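You operate a simulated robot arm through the tools that you are given. There is no shell and no other tool.

You run a simulated robot arm. Do the job below in one go: nothing can be reset, and whatever is moved stays where it is left.

## Task
Plug the blue hose into bench port 1, then stroke the test cylinder once at flow 2.
Fine: hose in and flow set first, then bench air on, then the hand valve; the rod goes fully out and back in; vent the bench last.

Only the result counts: the job must be done as asked and must still hold three seconds after the hand-in. Knocking over, shifting, dropping, spilling or breaking anything else fails it.

## Robot
A 7-joint arm with a fingered hand, fixed in place. Base frame: the origin is on the floor under the middle of its stand, x ahead of it, y to its left, z up; the work surface is at about z = 85. Units: cm, rad, N and s.
With the tool pointing down near the work surface it reaches from about 10 to 72 cm from the base axis. Its first joint turns from -1.204 to 3.002 rad. Payload 3.4 kg.
The tool frame sits at the grasp point between the pads (the TCP): z along the fingers, y along the line on which they close. The tips reach 3.9 cm beyond it. The gripper opens to 18 cm; its body begins 11.1 cm behind the TCP. The gripper is a hand of 3 fingers: y runs from the thumb to the fingers, the wrist lies at [0, 0, -26.2] in the tool frame, and closing takes about 1.5 s.
Orientation is that of the tool frame in the base frame, as a unit quaternion [x, y, z, w]. With the fingers straight down and closing along the base's y, the tool's x points along the base's -x, its y along +y and its z along -z.

## Interface
- The arm moves only by the tool play_rows. Its arguments are lists of equal length, an entry for each row: "dp": the shift along the base's x, y, z in units of 500 mm (1.0 is 500 mm), a list of three; "angular": the turn, a rotation vector about the base's x, y, z in units of 180 degrees (1.0 is 180 degrees), a list of three. In form: {"dp": [[x, y, z], ...], "angular": [[wx, wy, wz], ...]}. A call has 1 to 20 rows; each row is the pose to reach, as a shift and turn from the pose commanded when the call began. "fingers" is the finger opening in cm, from 0 to 18, set as the call begins (left out, the last holds). A call with a number of a shift or a turn outside -1 to 1 is refused whole. Each row takes 0.2 s and may step no farther than 5 cm and 0.15 rad from the row before; otherwise, or with a gripper value out of range, the whole call is refused. Where a pose cannot be reached the arm comes as near as it can. A force on the tool above 40 N (or 10 N above the force at the start of the call, whichever is more), or a blocked arm, ends the call early, and 0.2 s more pass. Each finger travels about 7.2 cm/s and halts on what it meets, pressing with about 25 N; the grip force reading is that of the motor and also rises with nothing between the fingers. The clock runs only during rows and for 0.2 s after the last one: add rows that repeat a pose to give the fingers time. The reply holds the time, the measured pose of the TCP, the force on the tool along the base axes, the opening and the grip force, in the units named above and with some noise, with the torque about the TCP (base axes, N m) and any sound that the robot's microphone picked up, and new pictures: "pictures" is both (left out), scene, wrist or none.
- Cameras (640 x 400 px; columns grow to the right, rows downward): "scene" is fixed at [3.67, 65.99, 163.27]; the picture's right is [-0.75, -0.66, 0.00], its down [-0.29, 0.33, -0.90] and it looks along [0.59, -0.67, -0.44] (base axes); focal length 345 px, centre (320, 200). "wrist" rides on the gripper at [6.3, -3.6, -12.8] in the tool frame; the picture's right is [0.50, 0.87, 0.00], its down [-0.75, 0.44, -0.49] and it looks along [-0.43, 0.25, 0.87] (tool axes); focal length 226 px, centre (320, 200). There is no depth. A picture from a camera that has moved, and an enlarged one, comes with that camera's place and axes in the base frame and with its lens. The place of the scene camera against the robot may be out by one fixed shift of up to 2.5 cm in any direction.
- lift_body(by): moves the trunk up (or, below 0, down) by that many cm; the arm rides with it, the base frame stays. It gives what a move gives, with no picture.
- curl_fingers(finger1, finger2, thumb_bend): sets how far each is bent, from 0 (flat) to 1 (curled in); at 0.3 the hand is open as for a grip, at 0.7 the pads meet at the TCP. One left out holds its place. A second passes; each finger stops where it meets its share of the squeeze, and holds until it gets a number again. A gripper value or a shape takes the hand back. It gives what a move gives, with no picture; readings hold the bend of each and the force on the fingers (four entries, about 0 where the hand has none), thumb and palm.
- grasp_type(shape): the hand has 3 fingers and takes this shape, open, in about a second: jaw (thumb against the fingers, like two jaws); tri (thumb and two fingers); tip (a fingertip pinch); poke (one finger out to press); point (the index stretched); flat (the hand flat); cup (the hand cupped); fist (a fist). The gripper value then closes the fingers along that shape, each until it touches; the sizes above hold for jaw. It gives what a move gives, with no picture.
- close_up(camera, box): a new picture of the part [left, top, right, bottom] of that camera's present view, enlarged. The clock stands still meanwhile.
- close_job(): hands the job in; it is judged then, once.

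Nothing tells you positions but the pictures and the camera data. Unless the task says otherwise, let go and move clear before handing in.

The tools are called after "Emit:" by a JSON object that holds its "method" and its "body". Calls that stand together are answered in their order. play_rows: Moves the arm, as the interface text tells. Its arguments: {"type":"object","properties":{"dp":{"type":"array"},"angular":{"type":"array"},"fingers":{"type":"number"},"pictures":{"type":"string","enum":["both","scene","wrist","none"]}},"required":["dp","angular"]} The other tools are called the same way: lift_body (by) moves the trunk up or down; grasp_type (shape) gives the hand a shape; curl_fingers (finger1, finger2, thumb_bend) moves the fingers one by one; close_up (camera, box) takes an enlarged picture of a part of a camera's view; close_job () hands the job in.

At the start:

```text
t: 0.0
ee_pos: [48.17, -20.76, 138.62]
tcp_rot: [0.0, 1.0, 0.001, 0.0]
wrist_force: [-0.5, 0.0, 0.0]
torque: [0.01, 0.05, -0.01]
width: 17.99
finger_force: 0.1
shape: jaw
bend: [0.3, 0.3, 0.3]
finger forces: [0.0, 0.1, 0.0, 0.1, 0.0, 0.0]
trunk travel left (down, up): [-47.5, 6.7]
```

scene: 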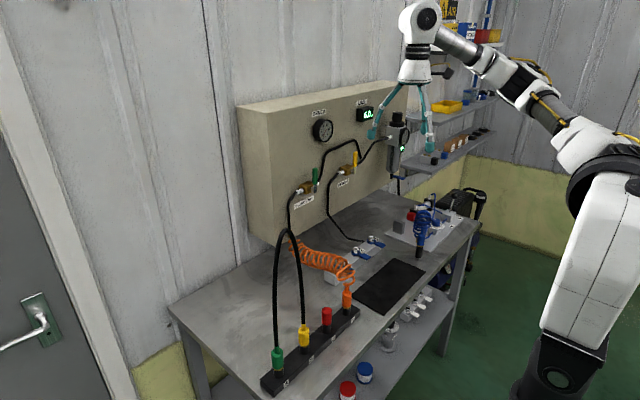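
wrist: 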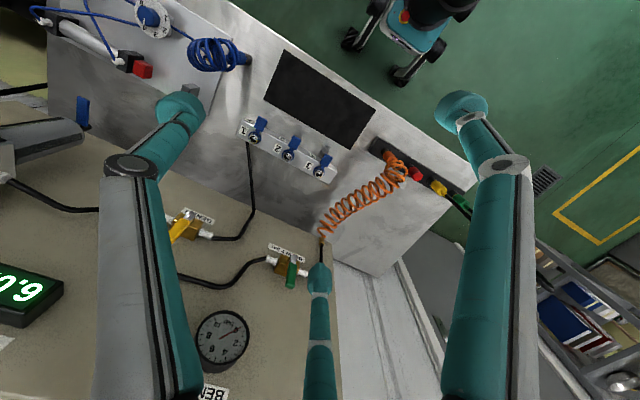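

I see a bench with a panel (gauge, display, valves), a coloured hose rack, a port block with three ports, and a test cylinder plate with a blue coiled hose. I'll take close-ups first to identify everything.

Emit:
{"method": "close_up", "body": {"camera": "scene", "box": [240, 80, 420, 200]}}

Emit:
{"method": "close_up", "body": {"camera": "scene", "box": [320, 180, 480, 290]}}

Emit:
{"method": "close_up", "body": {"camera": "scene", "box": [240, 220, 400, 400]}}

Emit:
{"method": "close_up", "body": {"camera": "wrist", "box": [30, 0, 280, 130]}}

Emit:
{"method": "close_up", "body": {"camera": "wrist", "box": [220, 90, 480, 270]}}

Emit:
{"method": "close_up", "body": {"camera": "wrist", "box": [0, 190, 340, 400]}}

```text
3.33 times, centred on (330, 140) of scene
camera zoom: at [3.67, 65.99, 163.27], right [-0.75, -0.66, 0.0], down [-0.29, 0.33, -0.9], along [0.59, -0.67, -0.44], focal length 1150 px, centre (287, 400)
```

zoom: 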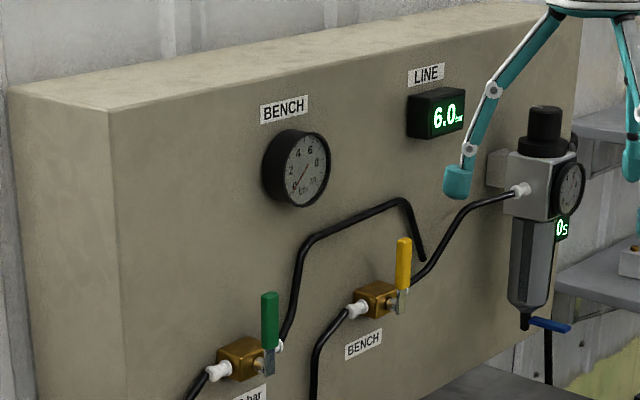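

```text
3.64 times, centred on (400, 235) of scene
camera zoom: at [3.67, 65.99, 163.27], right [-0.75, -0.66, 0.0], down [-0.29, 0.33, -0.9], along [0.59, -0.67, -0.44], focal length 1255 px, centre (29, 73)
```

zoom: 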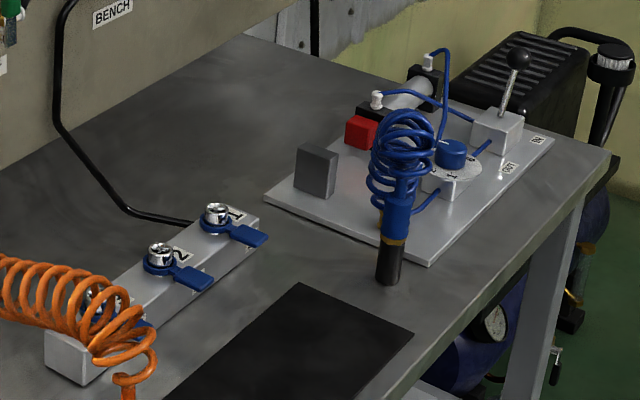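

```text
2.22 times, centred on (320, 310) of scene
camera zoom: at [3.67, 65.99, 163.27], right [-0.75, -0.66, 0.0], down [-0.29, 0.33, -0.9], along [0.59, -0.67, -0.44], focal length 767 px, centre (320, -44)
```

zoom: 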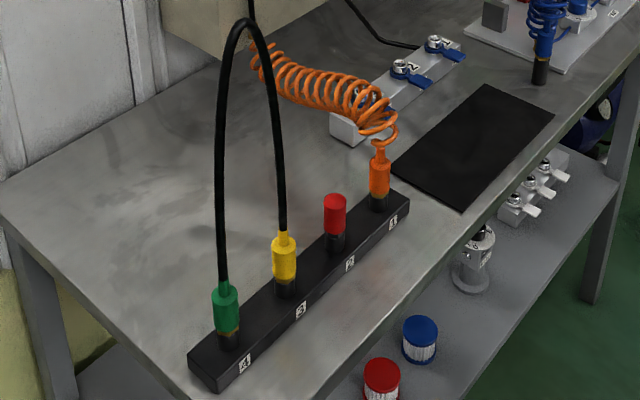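

```text
2.56 times, centred on (155, 65) of wrist
camera zoom: at [41.8, -24.53, 151.62], right [-0.5, 0.87, 0.0], down [0.75, 0.43, 0.49], along [0.43, 0.25, -0.87], focal length 579 px, centre (742, 546)
```

zoom: 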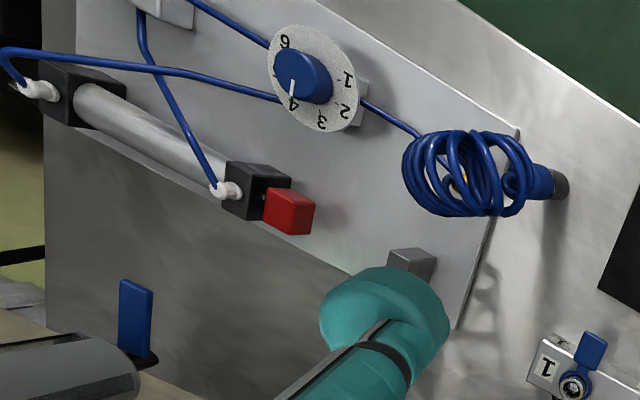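

```text
2.22 times, centred on (350, 180) of wrist
camera zoom: at [41.8, -24.53, 151.62], right [-0.5, 0.87, 0.0], down [0.75, 0.43, 0.49], along [0.43, 0.25, -0.87], focal length 502 px, centre (253, 244)
```

zoom: 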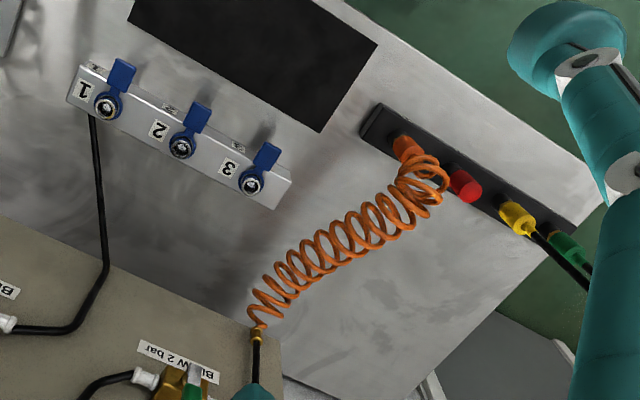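

```text
1.88 times, centred on (170, 295) of wrist
camera zoom: at [41.8, -24.53, 151.62], right [-0.5, 0.87, 0.0], down [0.75, 0.43, 0.49], along [0.43, 0.25, -0.87], focal length 426 px, centre (602, 21)
```

zoom: 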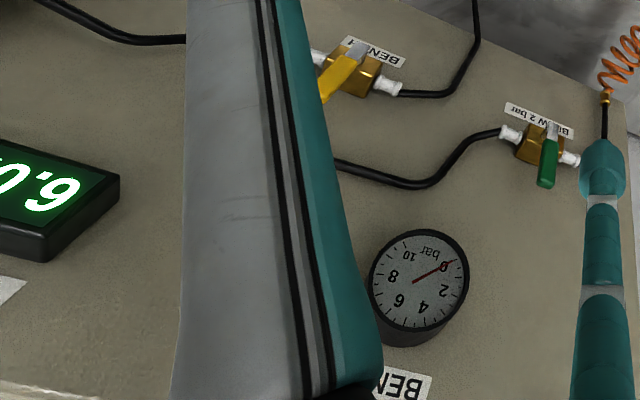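

The bench port block, yellow BENCH valve and test-cylinder plate are identified; I want finer detail of the dial, hand lever, ports and parked blue plug before moving.

Emit:
{"method": "close_up", "body": {"camera": "scene", "box": [405, 195, 485, 245]}}

Emit:
{"method": "close_up", "body": {"camera": "scene", "box": [330, 220, 410, 270]}}

Emit:
{"method": "close_up", "body": {"camera": "wrist", "box": [110, 0, 190, 50]}}

Emit:
{"method": "close_up", "body": {"camera": "scene", "box": [375, 105, 425, 205]}}

Emit:
{"method": "close_up", "body": {"camera": "scene", "box": [290, 140, 370, 200]}}

Emit:
{"method": "close_up", "body": {"camera": "wrist", "box": [235, 110, 345, 190]}}

```text
8.00 times, centred on (445, 220) of scene
camera zoom: at [3.67, 65.99, 163.27], right [-0.75, -0.66, 0.0], down [-0.29, 0.33, -0.9], along [0.59, -0.67, -0.44], focal length 2760 px, centre (-680, 40)
```

zoom: 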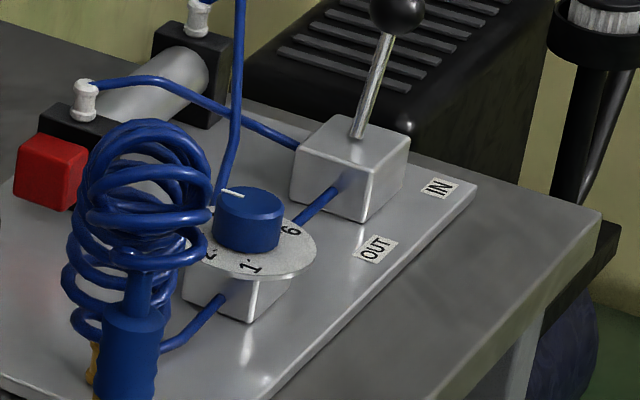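

```text
8.00 times, centred on (370, 245) of scene
camera zoom: at [3.67, 65.99, 163.27], right [-0.75, -0.66, 0.0], down [-0.29, 0.33, -0.9], along [0.59, -0.67, -0.44], focal length 2760 px, centre (-80, -160)
```

zoom: 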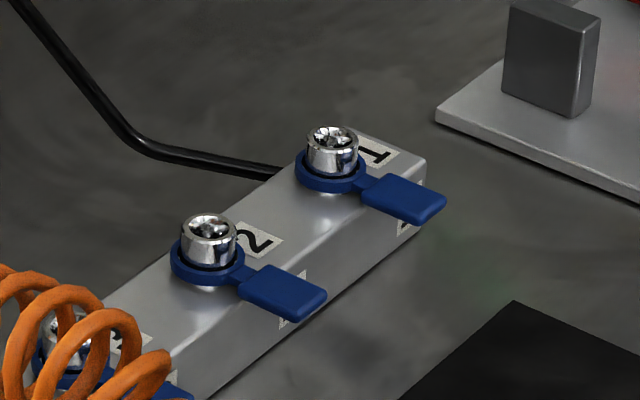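

```text
8.00 times, centred on (150, 25) of wrist
camera zoom: at [41.8, -24.53, 151.62], right [-0.5, 0.87, 0.0], down [0.75, 0.43, 0.49], along [0.43, 0.25, -0.87], focal length 1808 px, centre (1680, 1600)
```

zoom: 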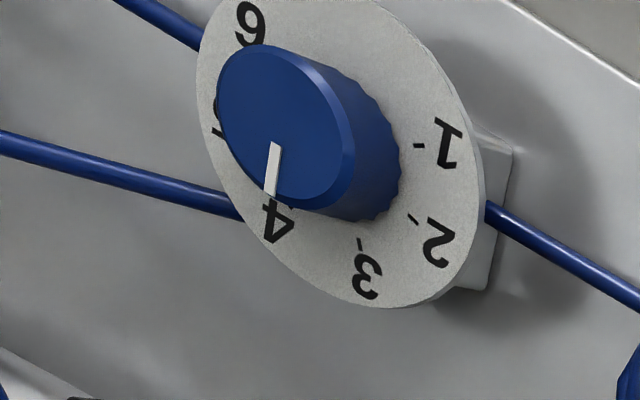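

```text
4.00 times, centred on (400, 155) of scene
camera zoom: at [3.67, 65.99, 163.27], right [-0.75, -0.66, 0.0], down [-0.29, 0.33, -0.9], along [0.59, -0.67, -0.44], focal length 1380 px, centre (0, 380)
```

zoom: 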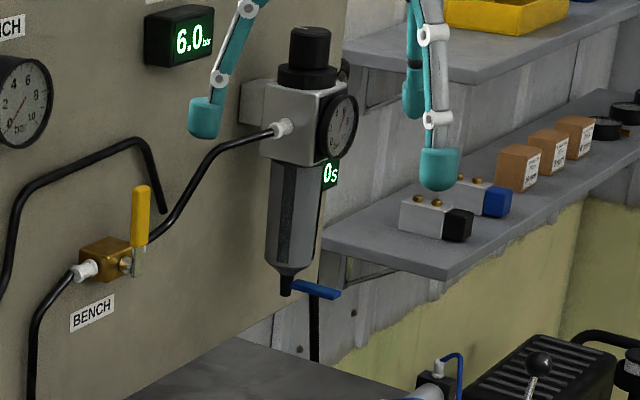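

```text
6.67 times, centred on (330, 170) of scene
camera zoom: at [3.67, 65.99, 163.27], right [-0.75, -0.66, 0.0], down [-0.29, 0.33, -0.9], along [0.59, -0.67, -0.44], focal length 2300 px, centre (253, 400)
```

zoom: 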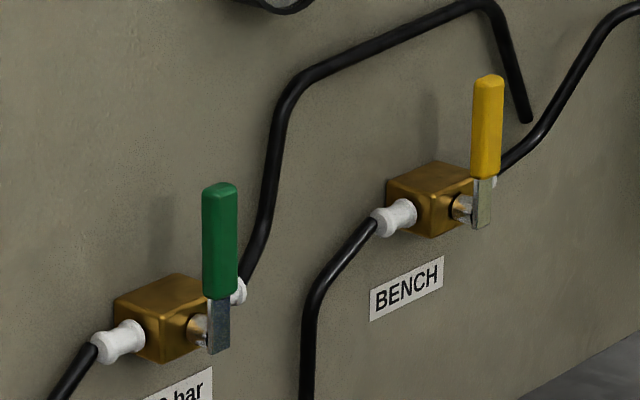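

```text
5.00 times, centred on (290, 150) of wrist
camera zoom: at [41.8, -24.53, 151.62], right [-0.5, 0.87, 0.0], down [0.75, 0.43, 0.49], along [0.43, 0.25, -0.87], focal length 1130 px, centre (470, 450)
```

zoom: 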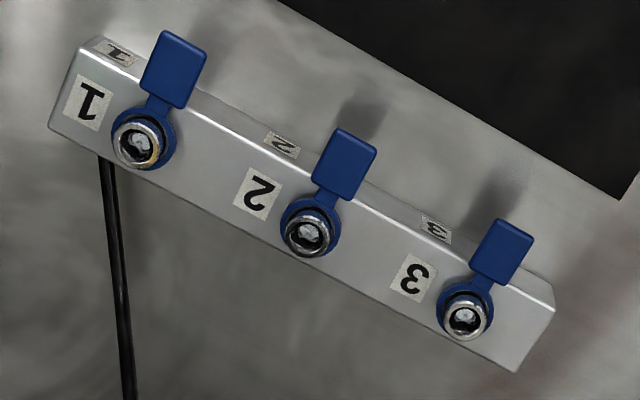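

The hand seems to have its three fingers about 120° apart, the dial pointer stands at 4, and the lever leans to IN. I'll look at the hand closely and check what other grasp shapes look like in free air.

Emit:
{"method": "close_up", "body": {"camera": "scene", "box": [350, 40, 480, 170]}}

Emit:
{"method": "close_up", "body": {"camera": "scene", "box": [395, 215, 445, 275]}}

Emit:
{"method": "grasp_type", "body": {"shape": "tip"}}

```text
3.08 times, centred on (415, 105) of scene
camera zoom: at [3.67, 65.99, 163.27], right [-0.75, -0.66, 0.0], down [-0.29, 0.33, -0.9], along [0.59, -0.67, -0.44], focal length 1062 px, centre (28, 492)
```

zoom: 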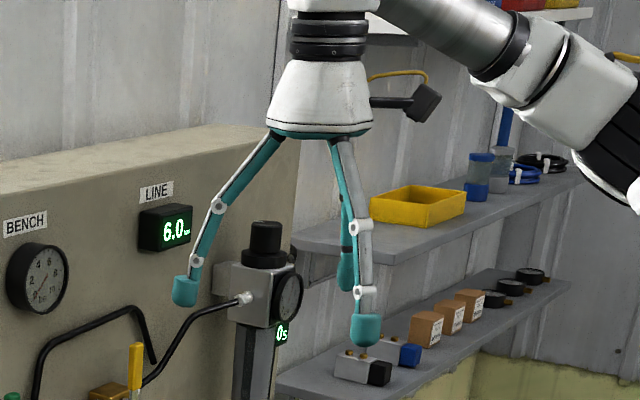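

```text
6.67 times, centred on (420, 245) of scene
camera zoom: at [3.67, 65.99, 163.27], right [-0.75, -0.66, 0.0], down [-0.29, 0.33, -0.9], along [0.59, -0.67, -0.44], focal length 2300 px, centre (-347, -100)
```

zoom: 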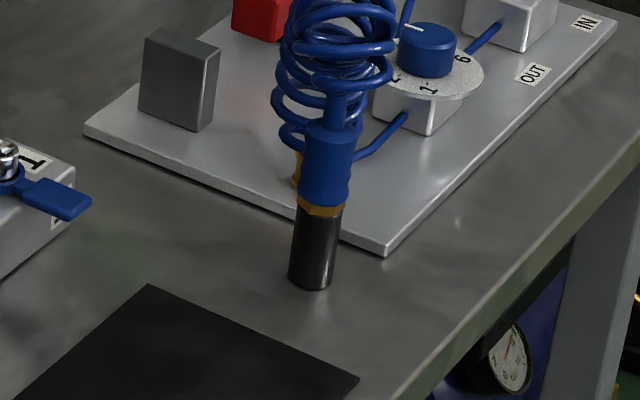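

```text
t: 0.9
ee_pos: [47.89, -20.31, 138.89]
tcp_rot: [0.0, 1.0, -0.001, 0.001]
wrist_force: [0.9, -1.0, -0.6]
torque: [-0.04, -0.02, -0.01]
width: 17.97
finger_force: 0.0
shape: tip
bend: [0.3, 0.3, 0.3]
finger forces: [0.0, 0.0, 0.0, 0.0, 0.0, 0.0]
trunk travel left (down, up): [-47.5, 6.7]
```

The tip shape is set; I'll look at how the fingers are placed now.

Emit:
{"method": "close_up", "body": {"camera": "wrist", "box": [0, 0, 640, 400]}}

Emit:
{"method": "close_up", "body": {"camera": "scene", "box": [350, 40, 480, 170]}}

Emit:
{"method": "grasp_type", "body": {"shape": "tri"}}

Emit:
{"method": "close_up", "body": {"camera": "wrist", "box": [0, 0, 640, 400]}}

```text
1.00 times, centred on (320, 200) of wrist (not enlarged: the box is as wide or as high as the picture)
camera zoom: at [41.54, -24.0, 151.78], right [-0.5, 0.87, 0.0], down [0.75, 0.44, 0.49], along [0.43, 0.24, -0.87], focal length 226 px, centre (320, 200)
```

zoom: 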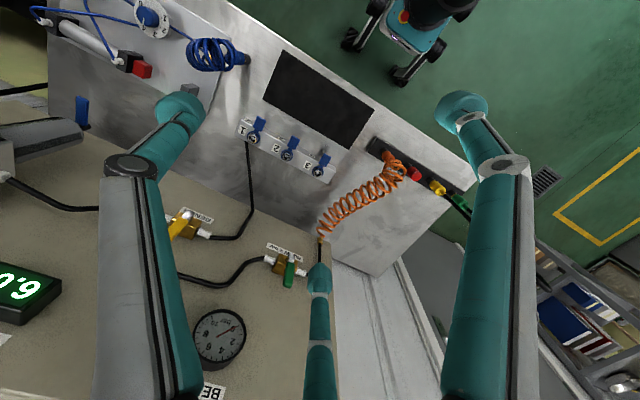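

```text
3.08 times, centred on (415, 105) of scene
camera zoom: at [3.67, 65.99, 163.27], right [-0.75, -0.66, 0.0], down [-0.29, 0.33, -0.9], along [0.59, -0.67, -0.44], focal length 1062 px, centre (28, 492)
```

zoom: 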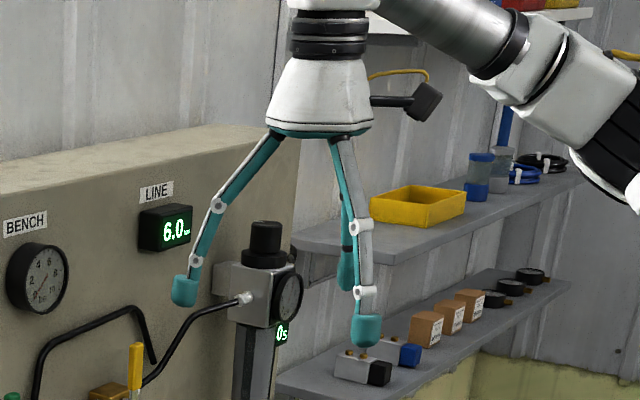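

```text
t: 1.8
ee_pos: [47.92, -20.26, 138.85]
tcp_rot: [0.0, 1.0, -0.001, 0.002]
wrist_force: [0.3, 0.7, 0.3]
torque: [0.0, -0.03, -0.01]
width: 18.01
finger_force: 0.0
shape: tri
bend: [0.3, 0.3, 0.3]
finger forces: [0.1, 0.0, 0.1, 0.0, 0.0, 0.0]
trunk travel left (down, up): [-47.5, 6.7]
```

```text
1.00 times, centred on (320, 200) of wrist (not enlarged: the box is as wide or as high as the picture)
camera zoom: at [41.54, -24.02, 151.78], right [-0.5, 0.87, 0.0], down [0.75, 0.44, 0.49], along [0.43, 0.24, -0.87], focal length 226 px, centre (320, 200)
```

zoom: 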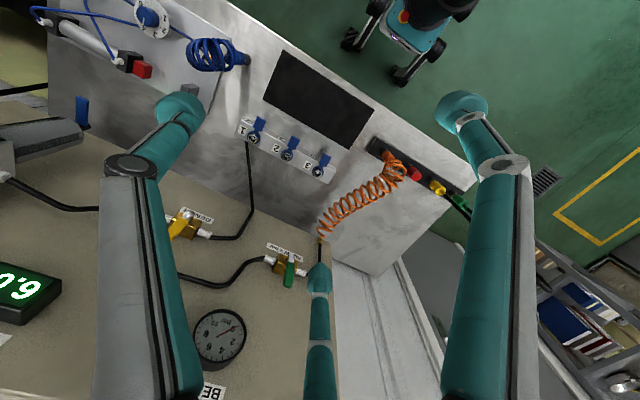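

All open shapes look alike, so I'll return to jaw and close partly in the air to learn how the fingertips meet.

Emit:
{"method": "grasp_type", "body": {"shape": "jaw"}}

Emit:
{"method": "play_rows", "body": {"dp": [[0, 0, 0], [0, 0, 0], [0, 0, 0], [0, 0, 0], [0, 0, 0], [0, 0, 0], [0, 0, 0], [0, 0, 0]], "angular": [[0, 0, 0], [0, 0, 0], [0, 0, 0], [0, 0, 0], [0, 0, 0], [0, 0, 0], [0, 0, 0], [0, 0, 0]], "fingers": 3}}

Emit:
{"method": "close_up", "body": {"camera": "scene", "box": [350, 40, 480, 170]}}

```text
t: 2.7
ee_pos: [47.95, -20.41, 138.87]
tcp_rot: [0.0, 1.0, -0.001, 0.0]
wrist_force: [-0.9, 0.5, 0.7]
torque: [-0.03, 0.01, -0.01]
width: 17.95
finger_force: 0.0
shape: jaw
bend: [0.3, 0.3, 0.3]
finger forces: [0.0, 0.0, 0.0, 0.0, 0.0, 0.1]
trunk travel left (down, up): [-47.5, 6.7]
```

```text
t: 4.5
ee_pos: [48.0, -20.21, 138.94]
tcp_rot: [0.0, 1.0, 0.0, 0.0]
wrist_force: [0.3, 0.9, -0.2]
torque: [0.02, -0.03, 0.03]
width: 3.05
finger_force: 0.0
shape: jaw
bend: [0.72, 0.72, 0.74]
finger forces: [0.1, 0.0, 0.0, 0.0, 0.0, 0.0]
trunk travel left (down, up): [-47.5, 6.7]
camera wrist: at [41.54, -24.01, 151.78], right [-0.5, 0.87, 0.0], down [0.75, 0.44, 0.49], along [0.43, 0.24, -0.87], focal length 226 px, centre (320, 200)
```

scene: 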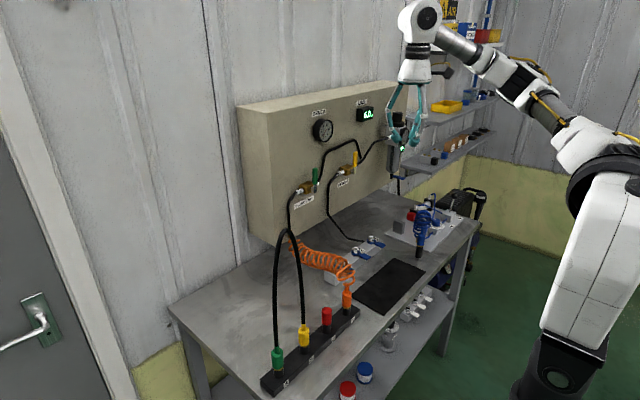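
wrist: 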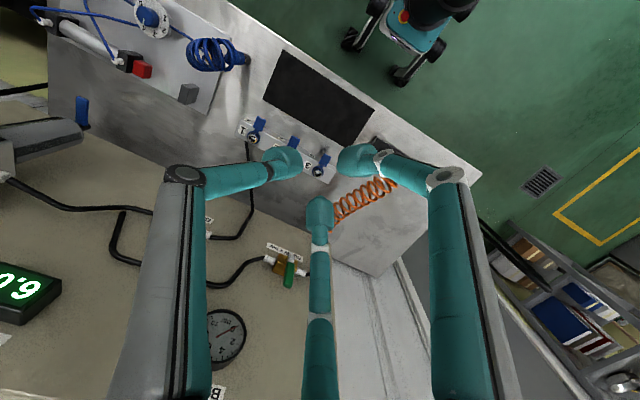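

```text
3.08 times, centred on (415, 105) of scene
camera zoom: at [3.67, 65.99, 163.27], right [-0.75, -0.66, 0.0], down [-0.29, 0.33, -0.9], along [0.59, -0.67, -0.44], focal length 1062 px, centre (28, 492)
```

zoom: 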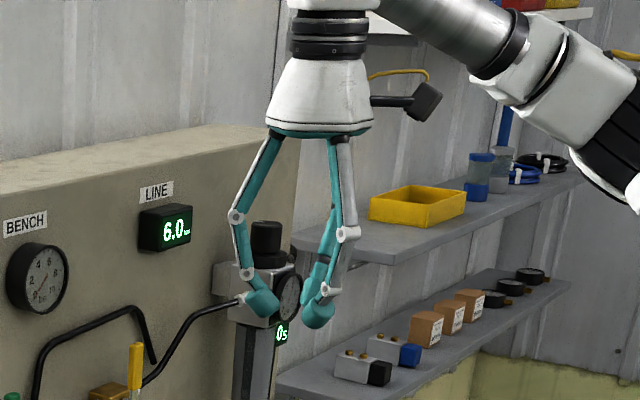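

The hand is a three-finger chuck whose tips meet about 3 cm beyond the TCP, which suits a grip from above. I'll open it and move above the blue plug for a better look at the plug, plate and port.

Emit:
{"method": "play_rows", "body": {"dp": [[-0.005, -0.05, -0.0275], [-0.01, -0.1, -0.055], [-0.015, -0.15, -0.0825], [-0.02, -0.2, -0.11], [-0.025, -0.25, -0.1375], [-0.03, -0.3, -0.165], [-0.035, -0.35, -0.1925], [-0.04, -0.4, -0.22]], "angular": [[0, 0, -0.0417], [0, 0, -0.0833], [0, 0, -0.125], [0, 0, -0.1667], [0, 0, -0.2083], [0, 0, -0.25], [0, 0, -0.2917], [0, 0, -0.3333]], "fingers": 18}}

```text
t: 6.3
ee_pos: [45.74, -40.36, 127.63]
tcp_rot: [0.5, 0.866, -0.001, -0.001]
wrist_force: [-1.0, 0.3, 0.5]
torque: [0.01, -0.02, 0.01]
width: 17.97
finger_force: 0.0
shape: jaw
bend: [0.3, 0.3, 0.3]
finger forces: [0.0, 0.1, 0.1, 0.1, 0.0, 0.1]
trunk travel left (down, up): [-47.5, 6.7]
camera wrist: at [39.31, -36.86, 140.62], right [0.5, 0.87, 0.0], down [0.75, -0.44, 0.49], along [0.42, -0.25, -0.87], focal length 226 px, centre (320, 200)
```

scene: 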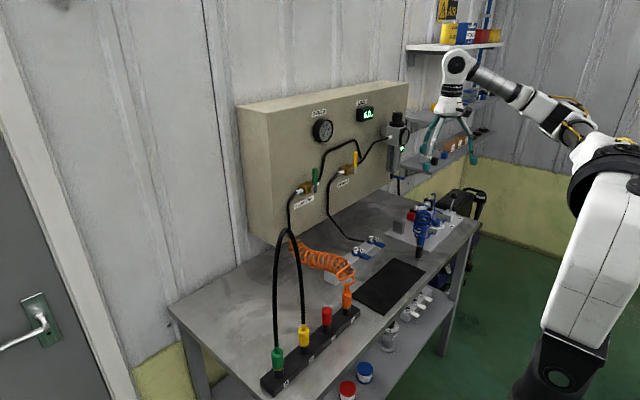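
wrist: 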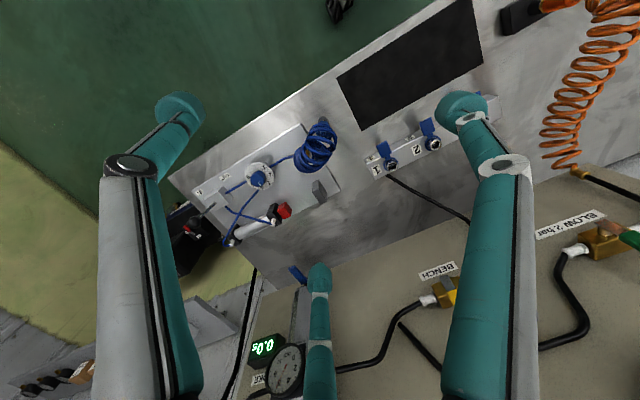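

From here the wrist camera sees the plate, plug and ports well. I'll take enlarged views for measurement.

Emit:
{"method": "close_up", "body": {"camera": "wrist", "box": [200, 110, 360, 210]}}

Emit:
{"method": "close_up", "body": {"camera": "wrist", "box": [280, 100, 440, 200]}}

Emit:
{"method": "close_up", "body": {"camera": "wrist", "box": [150, 150, 310, 250]}}

Emit:
{"method": "close_up", "body": {"camera": "wrist", "box": [220, 250, 470, 400]}}

```text
4.00 times, centred on (280, 160) of wrist
camera zoom: at [39.31, -36.86, 140.62], right [0.5, 0.87, 0.0], down [0.75, -0.44, 0.49], along [0.42, -0.25, -0.87], focal length 904 px, centre (480, 360)
```

zoom: 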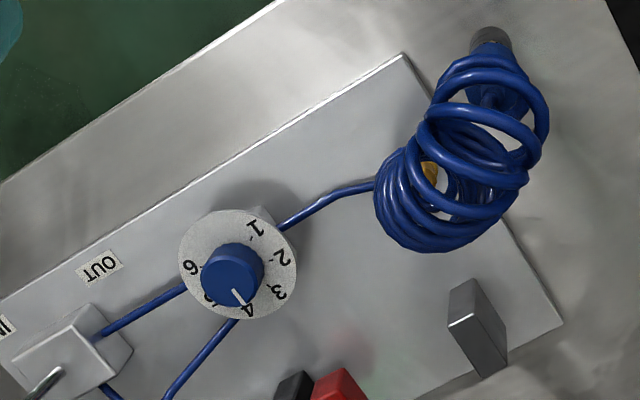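

```text
4.00 times, centred on (360, 150) of wrist
camera zoom: at [39.31, -36.86, 140.62], right [0.5, 0.87, 0.0], down [0.75, -0.44, 0.49], along [0.42, -0.25, -0.87], focal length 904 px, centre (160, 400)
```

zoom: 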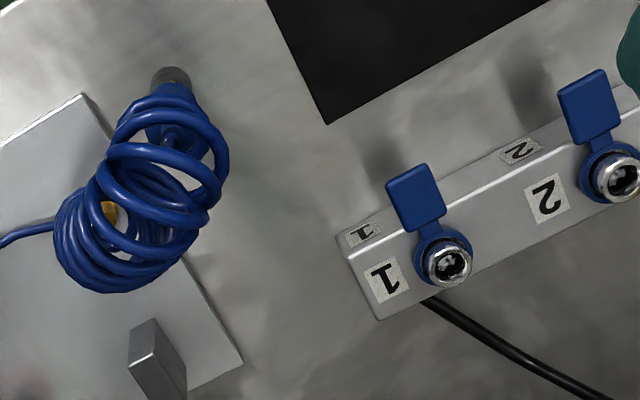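

```text
4.00 times, centred on (230, 200) of wrist
camera zoom: at [39.31, -36.86, 140.62], right [0.5, 0.87, 0.0], down [0.75, -0.44, 0.49], along [0.42, -0.25, -0.87], focal length 904 px, centre (680, 200)
```

zoom: 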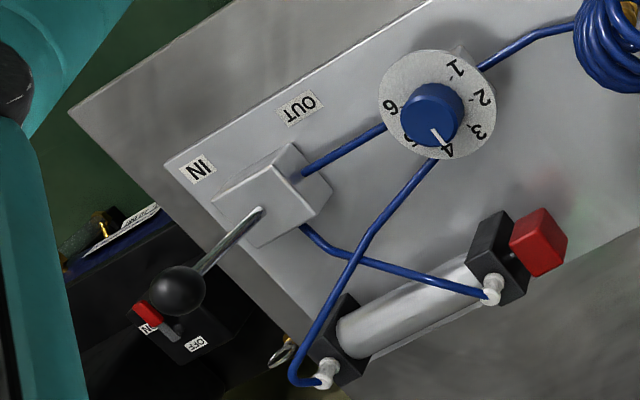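

```text
2.56 times, centred on (345, 325) of wrist
camera zoom: at [39.31, -36.86, 140.62], right [0.5, 0.87, 0.0], down [0.75, -0.44, 0.49], along [0.42, -0.25, -0.87], focal length 579 px, centre (256, -120)
```

zoom: 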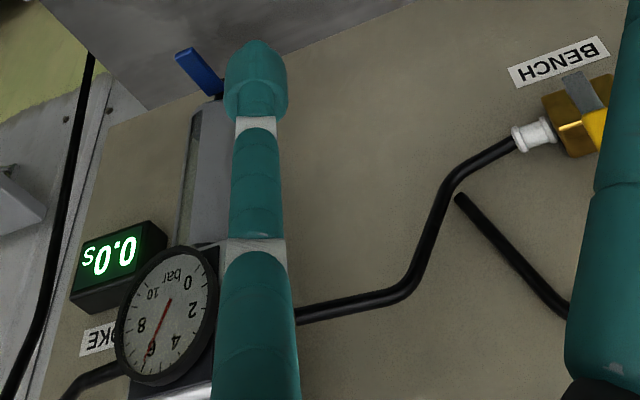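

Port 1 is near (65.1, -31.6, 89), the parked plug near (48.2, -40.7) with its body at z 90–95, and the coil leans away from it toward the plate. Next I'll centre the open hand above the plug, turned so the coil passes between two fingers.

Emit:
{"method": "play_rows", "body": {"dp": [[0.011, -0.0015, -0.079], [0.022, -0.003, -0.158], [0.033, -0.0045, -0.237], [0.044, -0.006, -0.317], [0.044, -0.006, -0.317]], "angular": [[0, 0, 0.028], [0, 0, 0.056], [0, 0, 0.084], [0, 0, 0.111], [0, 0, 0.111]], "fingers": 18}}

Emit:
{"method": "close_up", "body": {"camera": "wrist", "box": [240, 80, 400, 180]}}

Emit:
{"method": "close_up", "body": {"camera": "scene", "box": [370, 130, 490, 270]}}

```text
t: 7.5
ee_pos: [48.04, -40.59, 112.17]
tcp_rot: [0.342, 0.94, -0.002, 0.0]
wrist_force: [-0.1, -0.4, 0.0]
torque: [0.0, 0.0, -0.01]
width: 17.97
finger_force: 0.1
shape: jaw
bend: [0.3, 0.3, 0.3]
finger forces: [0.0, 0.0, 0.0, 0.0, 0.1, 0.0]
trunk travel left (down, up): [-47.5, 6.7]
camera wrist: at [40.91, -39.45, 124.93], right [0.17, 0.98, 0.0], down [0.86, -0.15, 0.49], along [0.48, -0.09, -0.87], focal length 226 px, centre (320, 200)
```

scene: 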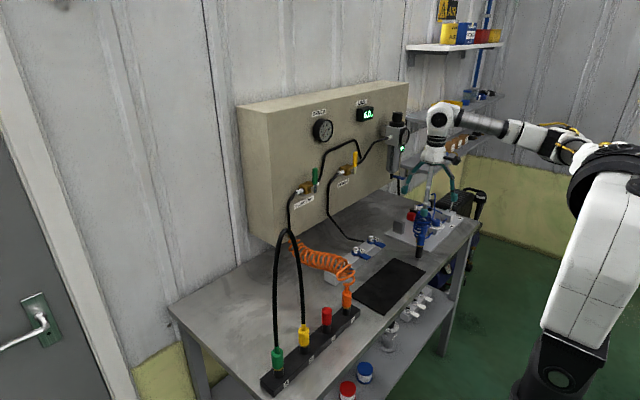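
wrist: 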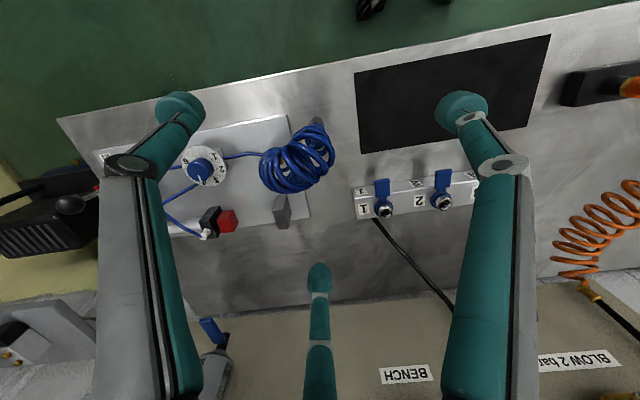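

```text
4.00 times, centred on (320, 130) of wrist
camera zoom: at [40.91, -39.45, 124.93], right [0.17, 0.98, 0.0], down [0.86, -0.15, 0.49], along [0.48, -0.09, -0.87], focal length 904 px, centre (320, 480)
```

zoom: 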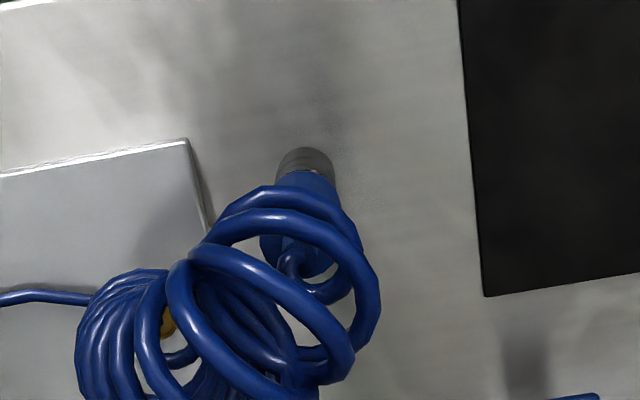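

```text
2.86 times, centred on (430, 200) of scene
camera zoom: at [3.67, 65.99, 163.27], right [-0.75, -0.66, 0.0], down [-0.29, 0.33, -0.9], along [0.59, -0.67, -0.44], focal length 986 px, centre (6, 200)
```

zoom: 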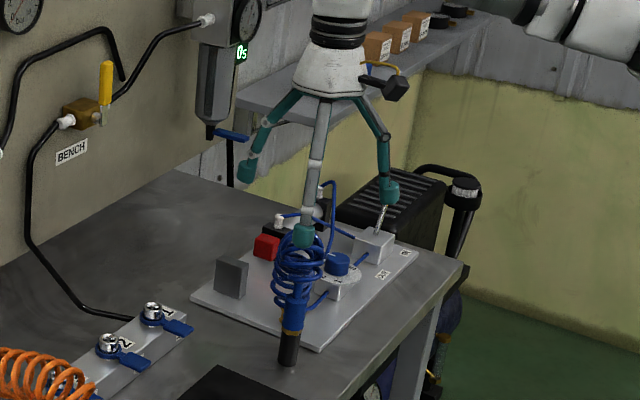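

The plug axis appears about half a centimetre off toward (+x, -y). I'll shift the hand to about (48.7, -41.3) and come down partway, then check again.

Emit:
{"method": "play_rows", "body": {"dp": [[0.005, -0.006, -0.08], [0.01, -0.012, -0.16], [0.01, -0.012, -0.16]], "angular": [[0, 0, 0], [0, 0, 0], [0, 0, 0]], "pictures": "wrist"}}

Emit:
{"method": "close_up", "body": {"camera": "wrist", "box": [240, 80, 400, 180]}}

Emit:
{"method": "close_up", "body": {"camera": "scene", "box": [380, 170, 470, 270]}}

```text
t: 8.3
ee_pos: [48.58, -41.35, 104.07]
tcp_rot: [0.342, 0.94, -0.002, 0.0]
wrist_force: [0.1, -0.6, 0.0]
torque: [0.02, 0.0, 0.01]
width: 17.99
finger_force: 0.0
shape: jaw
bend: [0.3, 0.3, 0.3]
finger forces: [0.0, 0.0, 0.0, 0.1, 0.0, 0.0]
trunk travel left (down, up): [-47.5, 6.7]
camera wrist: at [41.42, -40.04, 116.99], right [0.17, 0.98, 0.0], down [0.86, -0.15, 0.49], along [0.48, -0.09, -0.87], focal length 226 px, centre (320, 200)
```

wrist: 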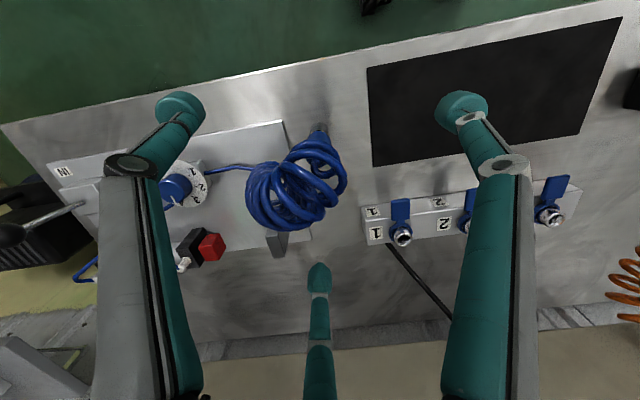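

```text
4.00 times, centred on (320, 130) of wrist
camera zoom: at [41.42, -40.04, 116.99], right [0.17, 0.98, 0.0], down [0.86, -0.15, 0.49], along [0.48, -0.09, -0.87], focal length 904 px, centre (320, 480)
```

zoom: 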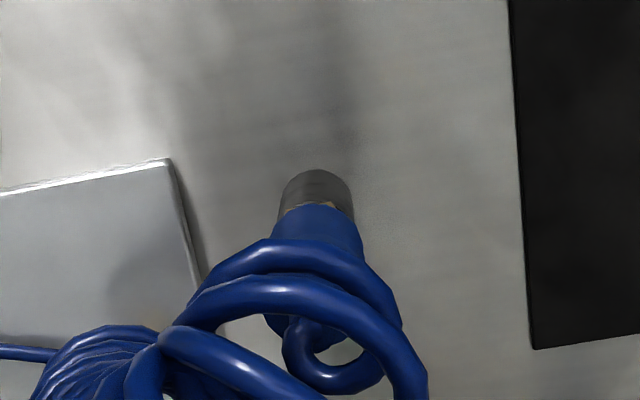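

```text
4.00 times, centred on (425, 220) of scene
camera zoom: at [3.67, 65.99, 163.27], right [-0.75, -0.66, 0.0], down [-0.29, 0.33, -0.9], along [0.59, -0.67, -0.44], focal length 1380 px, centre (-100, 120)
```

zoom: 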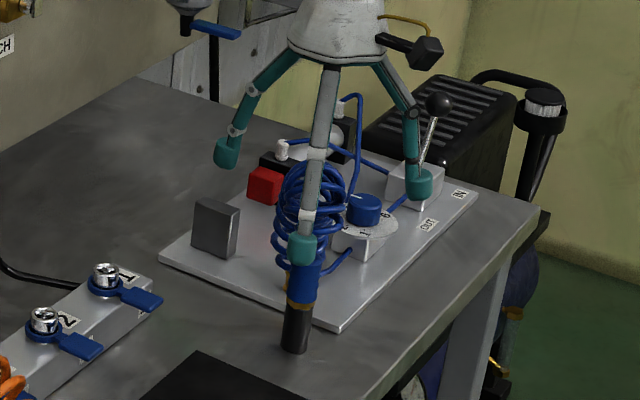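

The hand is centred on the plug within about a millimetre. I'll descend so the tips are level with the blue body, then close gently.

Emit:
{"method": "play_rows", "body": {"dp": [[0, 0, -0.056], [0, 0, -0.112], [0, 0, -0.168], [0, 0, -0.168]], "angular": [[0, 0, 0], [0, 0, 0], [0, 0, 0], [0, 0, 0]]}}

Emit:
{"method": "close_up", "body": {"camera": "scene", "box": [380, 180, 470, 280]}}

```text
t: 9.3
ee_pos: [48.49, -41.22, 95.66]
tcp_rot: [0.342, 0.94, -0.001, 0.001]
wrist_force: [1.2, 0.5, -0.4]
torque: [0.01, 0.0, 0.02]
width: 18.01
finger_force: 0.0
shape: jaw
bend: [0.3, 0.3, 0.3]
finger forces: [0.0, 0.0, 0.0, 0.0, 0.0, 0.0]
trunk travel left (down, up): [-47.5, 6.7]
camera wrist: at [41.19, -39.98, 108.52], right [0.17, 0.98, 0.0], down [0.86, -0.15, 0.49], along [0.48, -0.09, -0.87], focal length 226 px, centre (320, 200)
```

scene: 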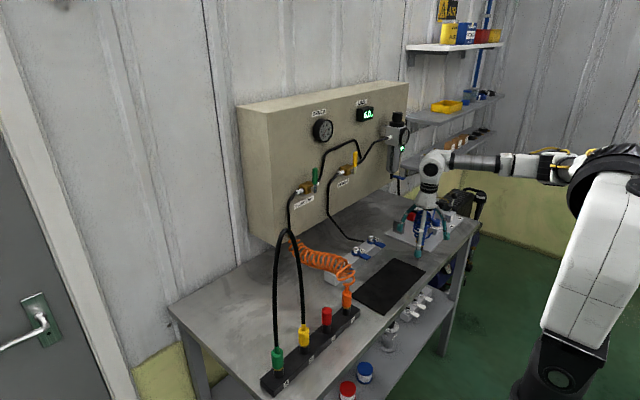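
wrist: 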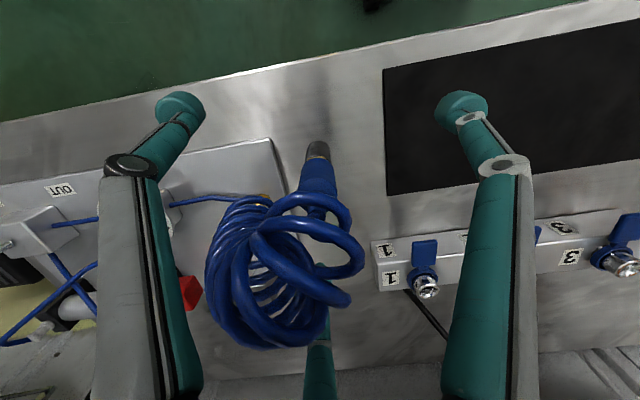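

```text
4.00 times, centred on (425, 230) of scene
camera zoom: at [3.67, 65.99, 163.27], right [-0.75, -0.66, 0.0], down [-0.29, 0.33, -0.9], along [0.59, -0.67, -0.44], focal length 1380 px, centre (-100, 80)
```

zoom: 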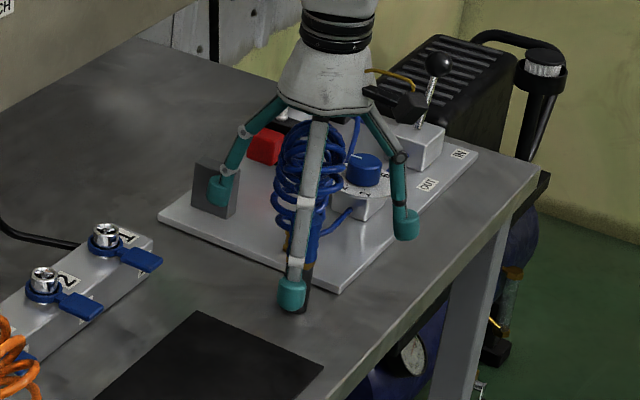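

The open tips surround the blue body at about z = 93 without touching anything. Closing on the plug now.

Emit:
{"method": "play_rows", "body": {"dp": [[0, 0, 0], [0, 0, 0], [0, 0, 0], [0, 0, 0], [0, 0, 0], [0, 0, 0], [0, 0, 0], [0, 0, 0]], "angular": [[0, 0, 0], [0, 0, 0], [0, 0, 0], [0, 0, 0], [0, 0, 0], [0, 0, 0], [0, 0, 0], [0, 0, 0]], "fingers": 1.5}}

Emit:
{"method": "close_up", "body": {"camera": "scene", "box": [390, 200, 450, 270]}}

Emit:
{"method": "close_up", "body": {"camera": "wrist", "box": [220, 100, 420, 240]}}

```text
t: 11.1
ee_pos: [48.49, -41.2, 95.58]
tcp_rot: [0.342, 0.94, -0.002, 0.0]
wrist_force: [0.4, 0.2, -0.7]
torque: [0.0, -0.01, 0.06]
width: 2.06
finger_force: 24.7
shape: jaw
bend: [0.71, 0.71, 0.73]
finger forces: [24.9, 22.0, 0.1, 0.0, 21.2, 0.0]
trunk travel left (down, up): [-47.5, 6.7]
camera wrist: at [41.22, -39.98, 108.51], right [0.17, 0.98, 0.0], down [0.86, -0.15, 0.49], along [0.48, -0.09, -0.87], focal length 226 px, centre (320, 200)
```

scene: 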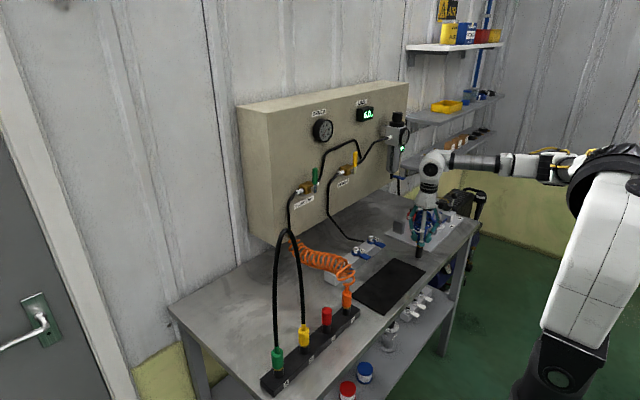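
wrist: 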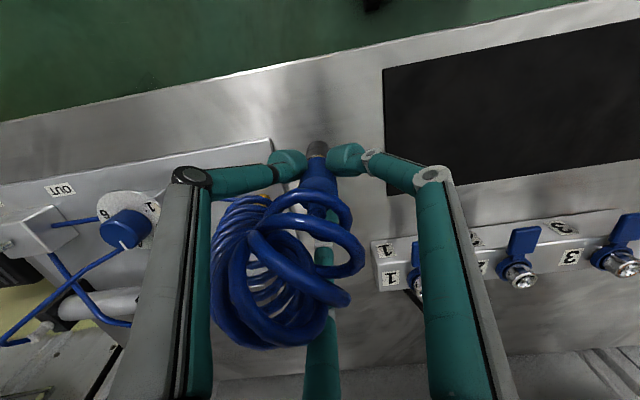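

```text
5.71 times, centred on (420, 235) of scene
camera zoom: at [3.67, 65.99, 163.27], right [-0.75, -0.66, 0.0], down [-0.29, 0.33, -0.9], along [0.59, -0.67, -0.44], focal length 1972 px, centre (-251, 0)
```

zoom: 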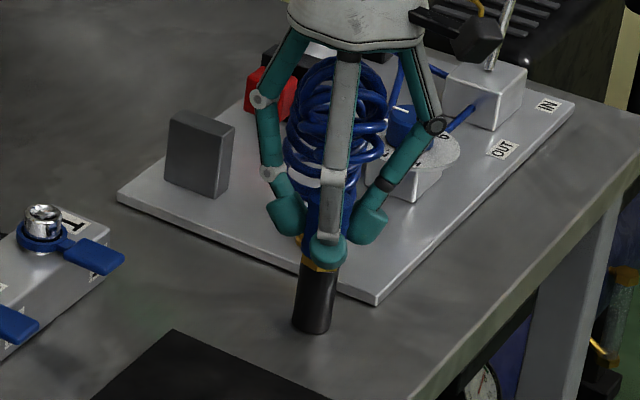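

```text
2.86 times, centred on (320, 170) of wrist
camera zoom: at [41.22, -39.98, 108.51], right [0.17, 0.98, 0.0], down [0.86, -0.15, 0.49], along [0.48, -0.09, -0.87], focal length 646 px, centre (320, 286)
```

zoom: 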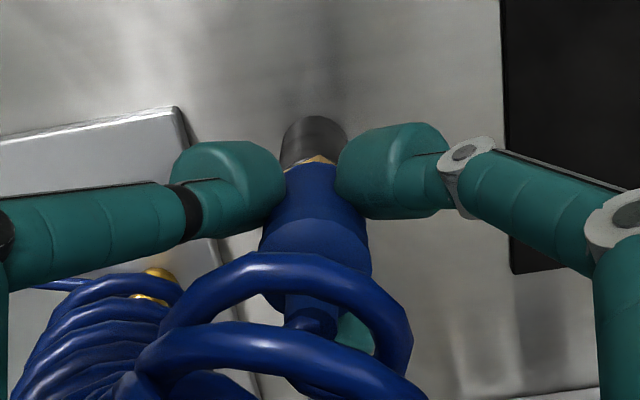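

The plug is held by all three fingertips at about 22 N each. I'll pull it straight up out of its parking socket.

Emit:
{"method": "play_rows", "body": {"dp": [[0, 0, 0.02], [0, 0, 0.04], [0, 0, 0.06], [0, 0, 0.09], [0, 0, 0.12], [0, 0, 0.16], [0, 0, 0.2], [0, 0, 0.2]], "angular": [[0, 0, 0], [0, 0, 0], [0, 0, 0], [0, 0, 0], [0, 0, 0], [0, 0, 0], [0, 0, 0], [0, 0, 0]]}}

Emit:
{"method": "close_up", "body": {"camera": "scene", "box": [380, 160, 470, 270]}}

Emit:
{"method": "close_up", "body": {"camera": "wrist", "box": [220, 100, 420, 240]}}

```text
t: 12.9
ee_pos: [48.7, -41.23, 105.61]
tcp_rot: [0.342, 0.94, -0.002, 0.0]
wrist_force: [-0.6, -0.1, -0.1]
torque: [-0.02, 0.01, 0.02]
width: 0.67
finger_force: 24.8
shape: jaw
bend: [0.74, 0.75, 0.78]
finger forces: [20.7, 20.4, 0.1, 0.1, 28.1, 0.1]
trunk travel left (down, up): [-47.5, 6.7]
camera wrist: at [41.48, -39.93, 118.55], right [0.17, 0.98, 0.0], down [0.86, -0.15, 0.49], along [0.48, -0.09, -0.87], focal length 226 px, centre (320, 200)
```

scene: 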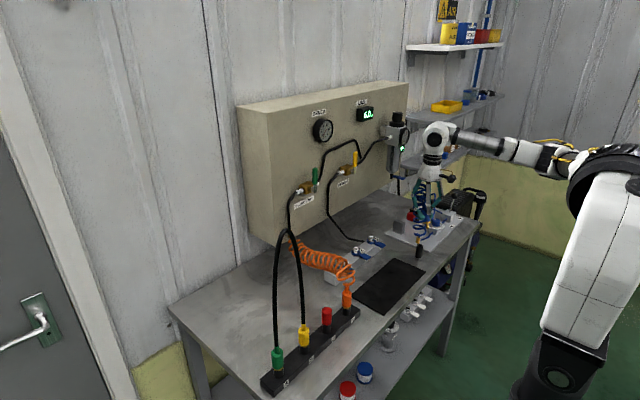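
wrist: 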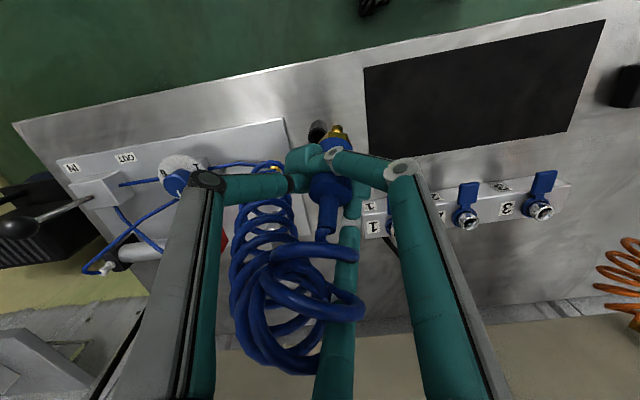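

```text
3.64 times, centred on (425, 215) of scene
camera zoom: at [3.67, 65.99, 163.27], right [-0.75, -0.66, 0.0], down [-0.29, 0.33, -0.9], along [0.59, -0.67, -0.44], focal length 1255 px, centre (-62, 146)
```

zoom: 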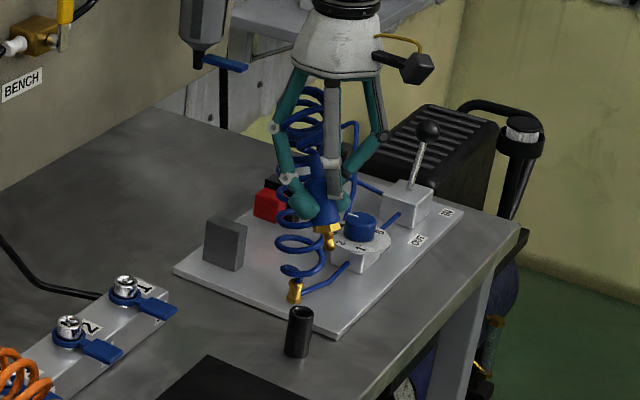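

```text
2.86 times, centred on (320, 170) of wrist
camera zoom: at [41.48, -39.93, 118.55], right [0.17, 0.98, 0.0], down [0.86, -0.15, 0.49], along [0.48, -0.09, -0.87], focal length 646 px, centre (320, 286)
```

zoom: 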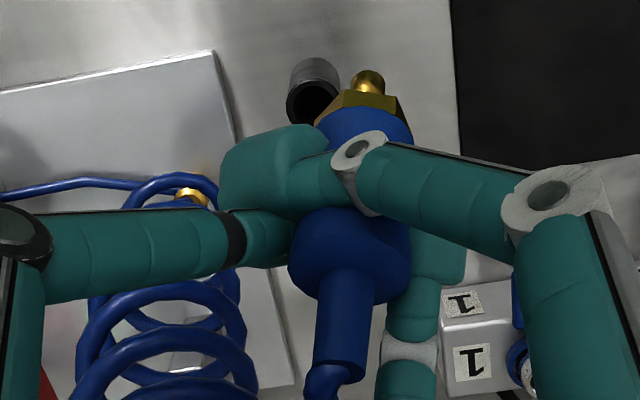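

The plug is out of the socket, but it shifted in the grip (opening now 0.67). I need a closer look at its pose before going on.

Emit:
{"method": "close_up", "body": {"camera": "wrist", "box": [280, 110, 380, 200]}}

Emit:
{"method": "close_up", "body": {"camera": "scene", "box": [395, 185, 445, 245]}}

Emit:
{"method": "play_rows", "body": {"dp": [[0, 0, 0], [0, 0, 0]], "angular": [[0, 0, 0], [0, 0, 0]], "pictures": "none"}}

```text
4.44 times, centred on (330, 155) of wrist
camera zoom: at [41.48, -39.93, 118.55], right [0.17, 0.98, 0.0], down [0.86, -0.15, 0.49], along [0.48, -0.09, -0.87], focal length 1005 px, centre (276, 400)
```

zoom: 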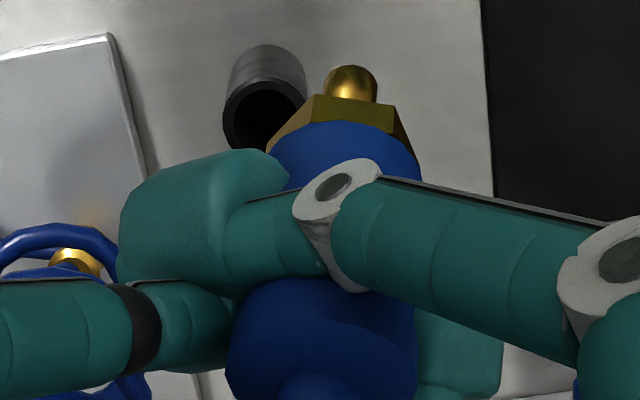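

```text
6.67 times, centred on (420, 215) of scene
camera zoom: at [3.67, 65.99, 163.27], right [-0.75, -0.66, 0.0], down [-0.29, 0.33, -0.9], along [0.59, -0.67, -0.44], focal length 2300 px, centre (-347, 100)
```

zoom: 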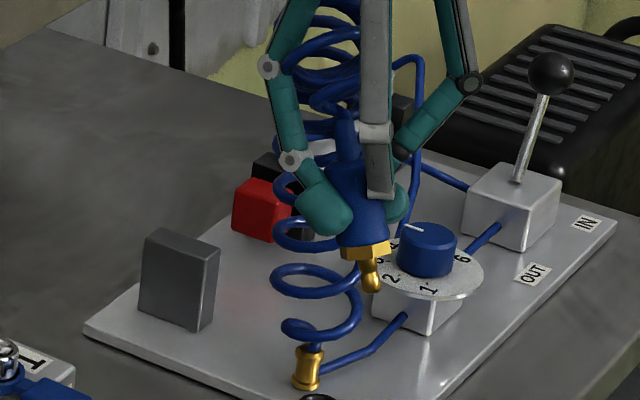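

```text
t: 13.5
ee_pos: [48.69, -41.18, 105.61]
tcp_rot: [0.342, 0.94, -0.003, 0.0]
wrist_force: [-0.3, 1.0, 1.2]
torque: [-0.02, -0.02, -0.01]
width: 0.67
finger_force: 24.8
shape: jaw
bend: [0.74, 0.75, 0.78]
finger forces: [20.6, 20.4, 0.1, 0.1, 28.1, 0.1]
trunk travel left (down, up): [-47.5, 6.7]
```

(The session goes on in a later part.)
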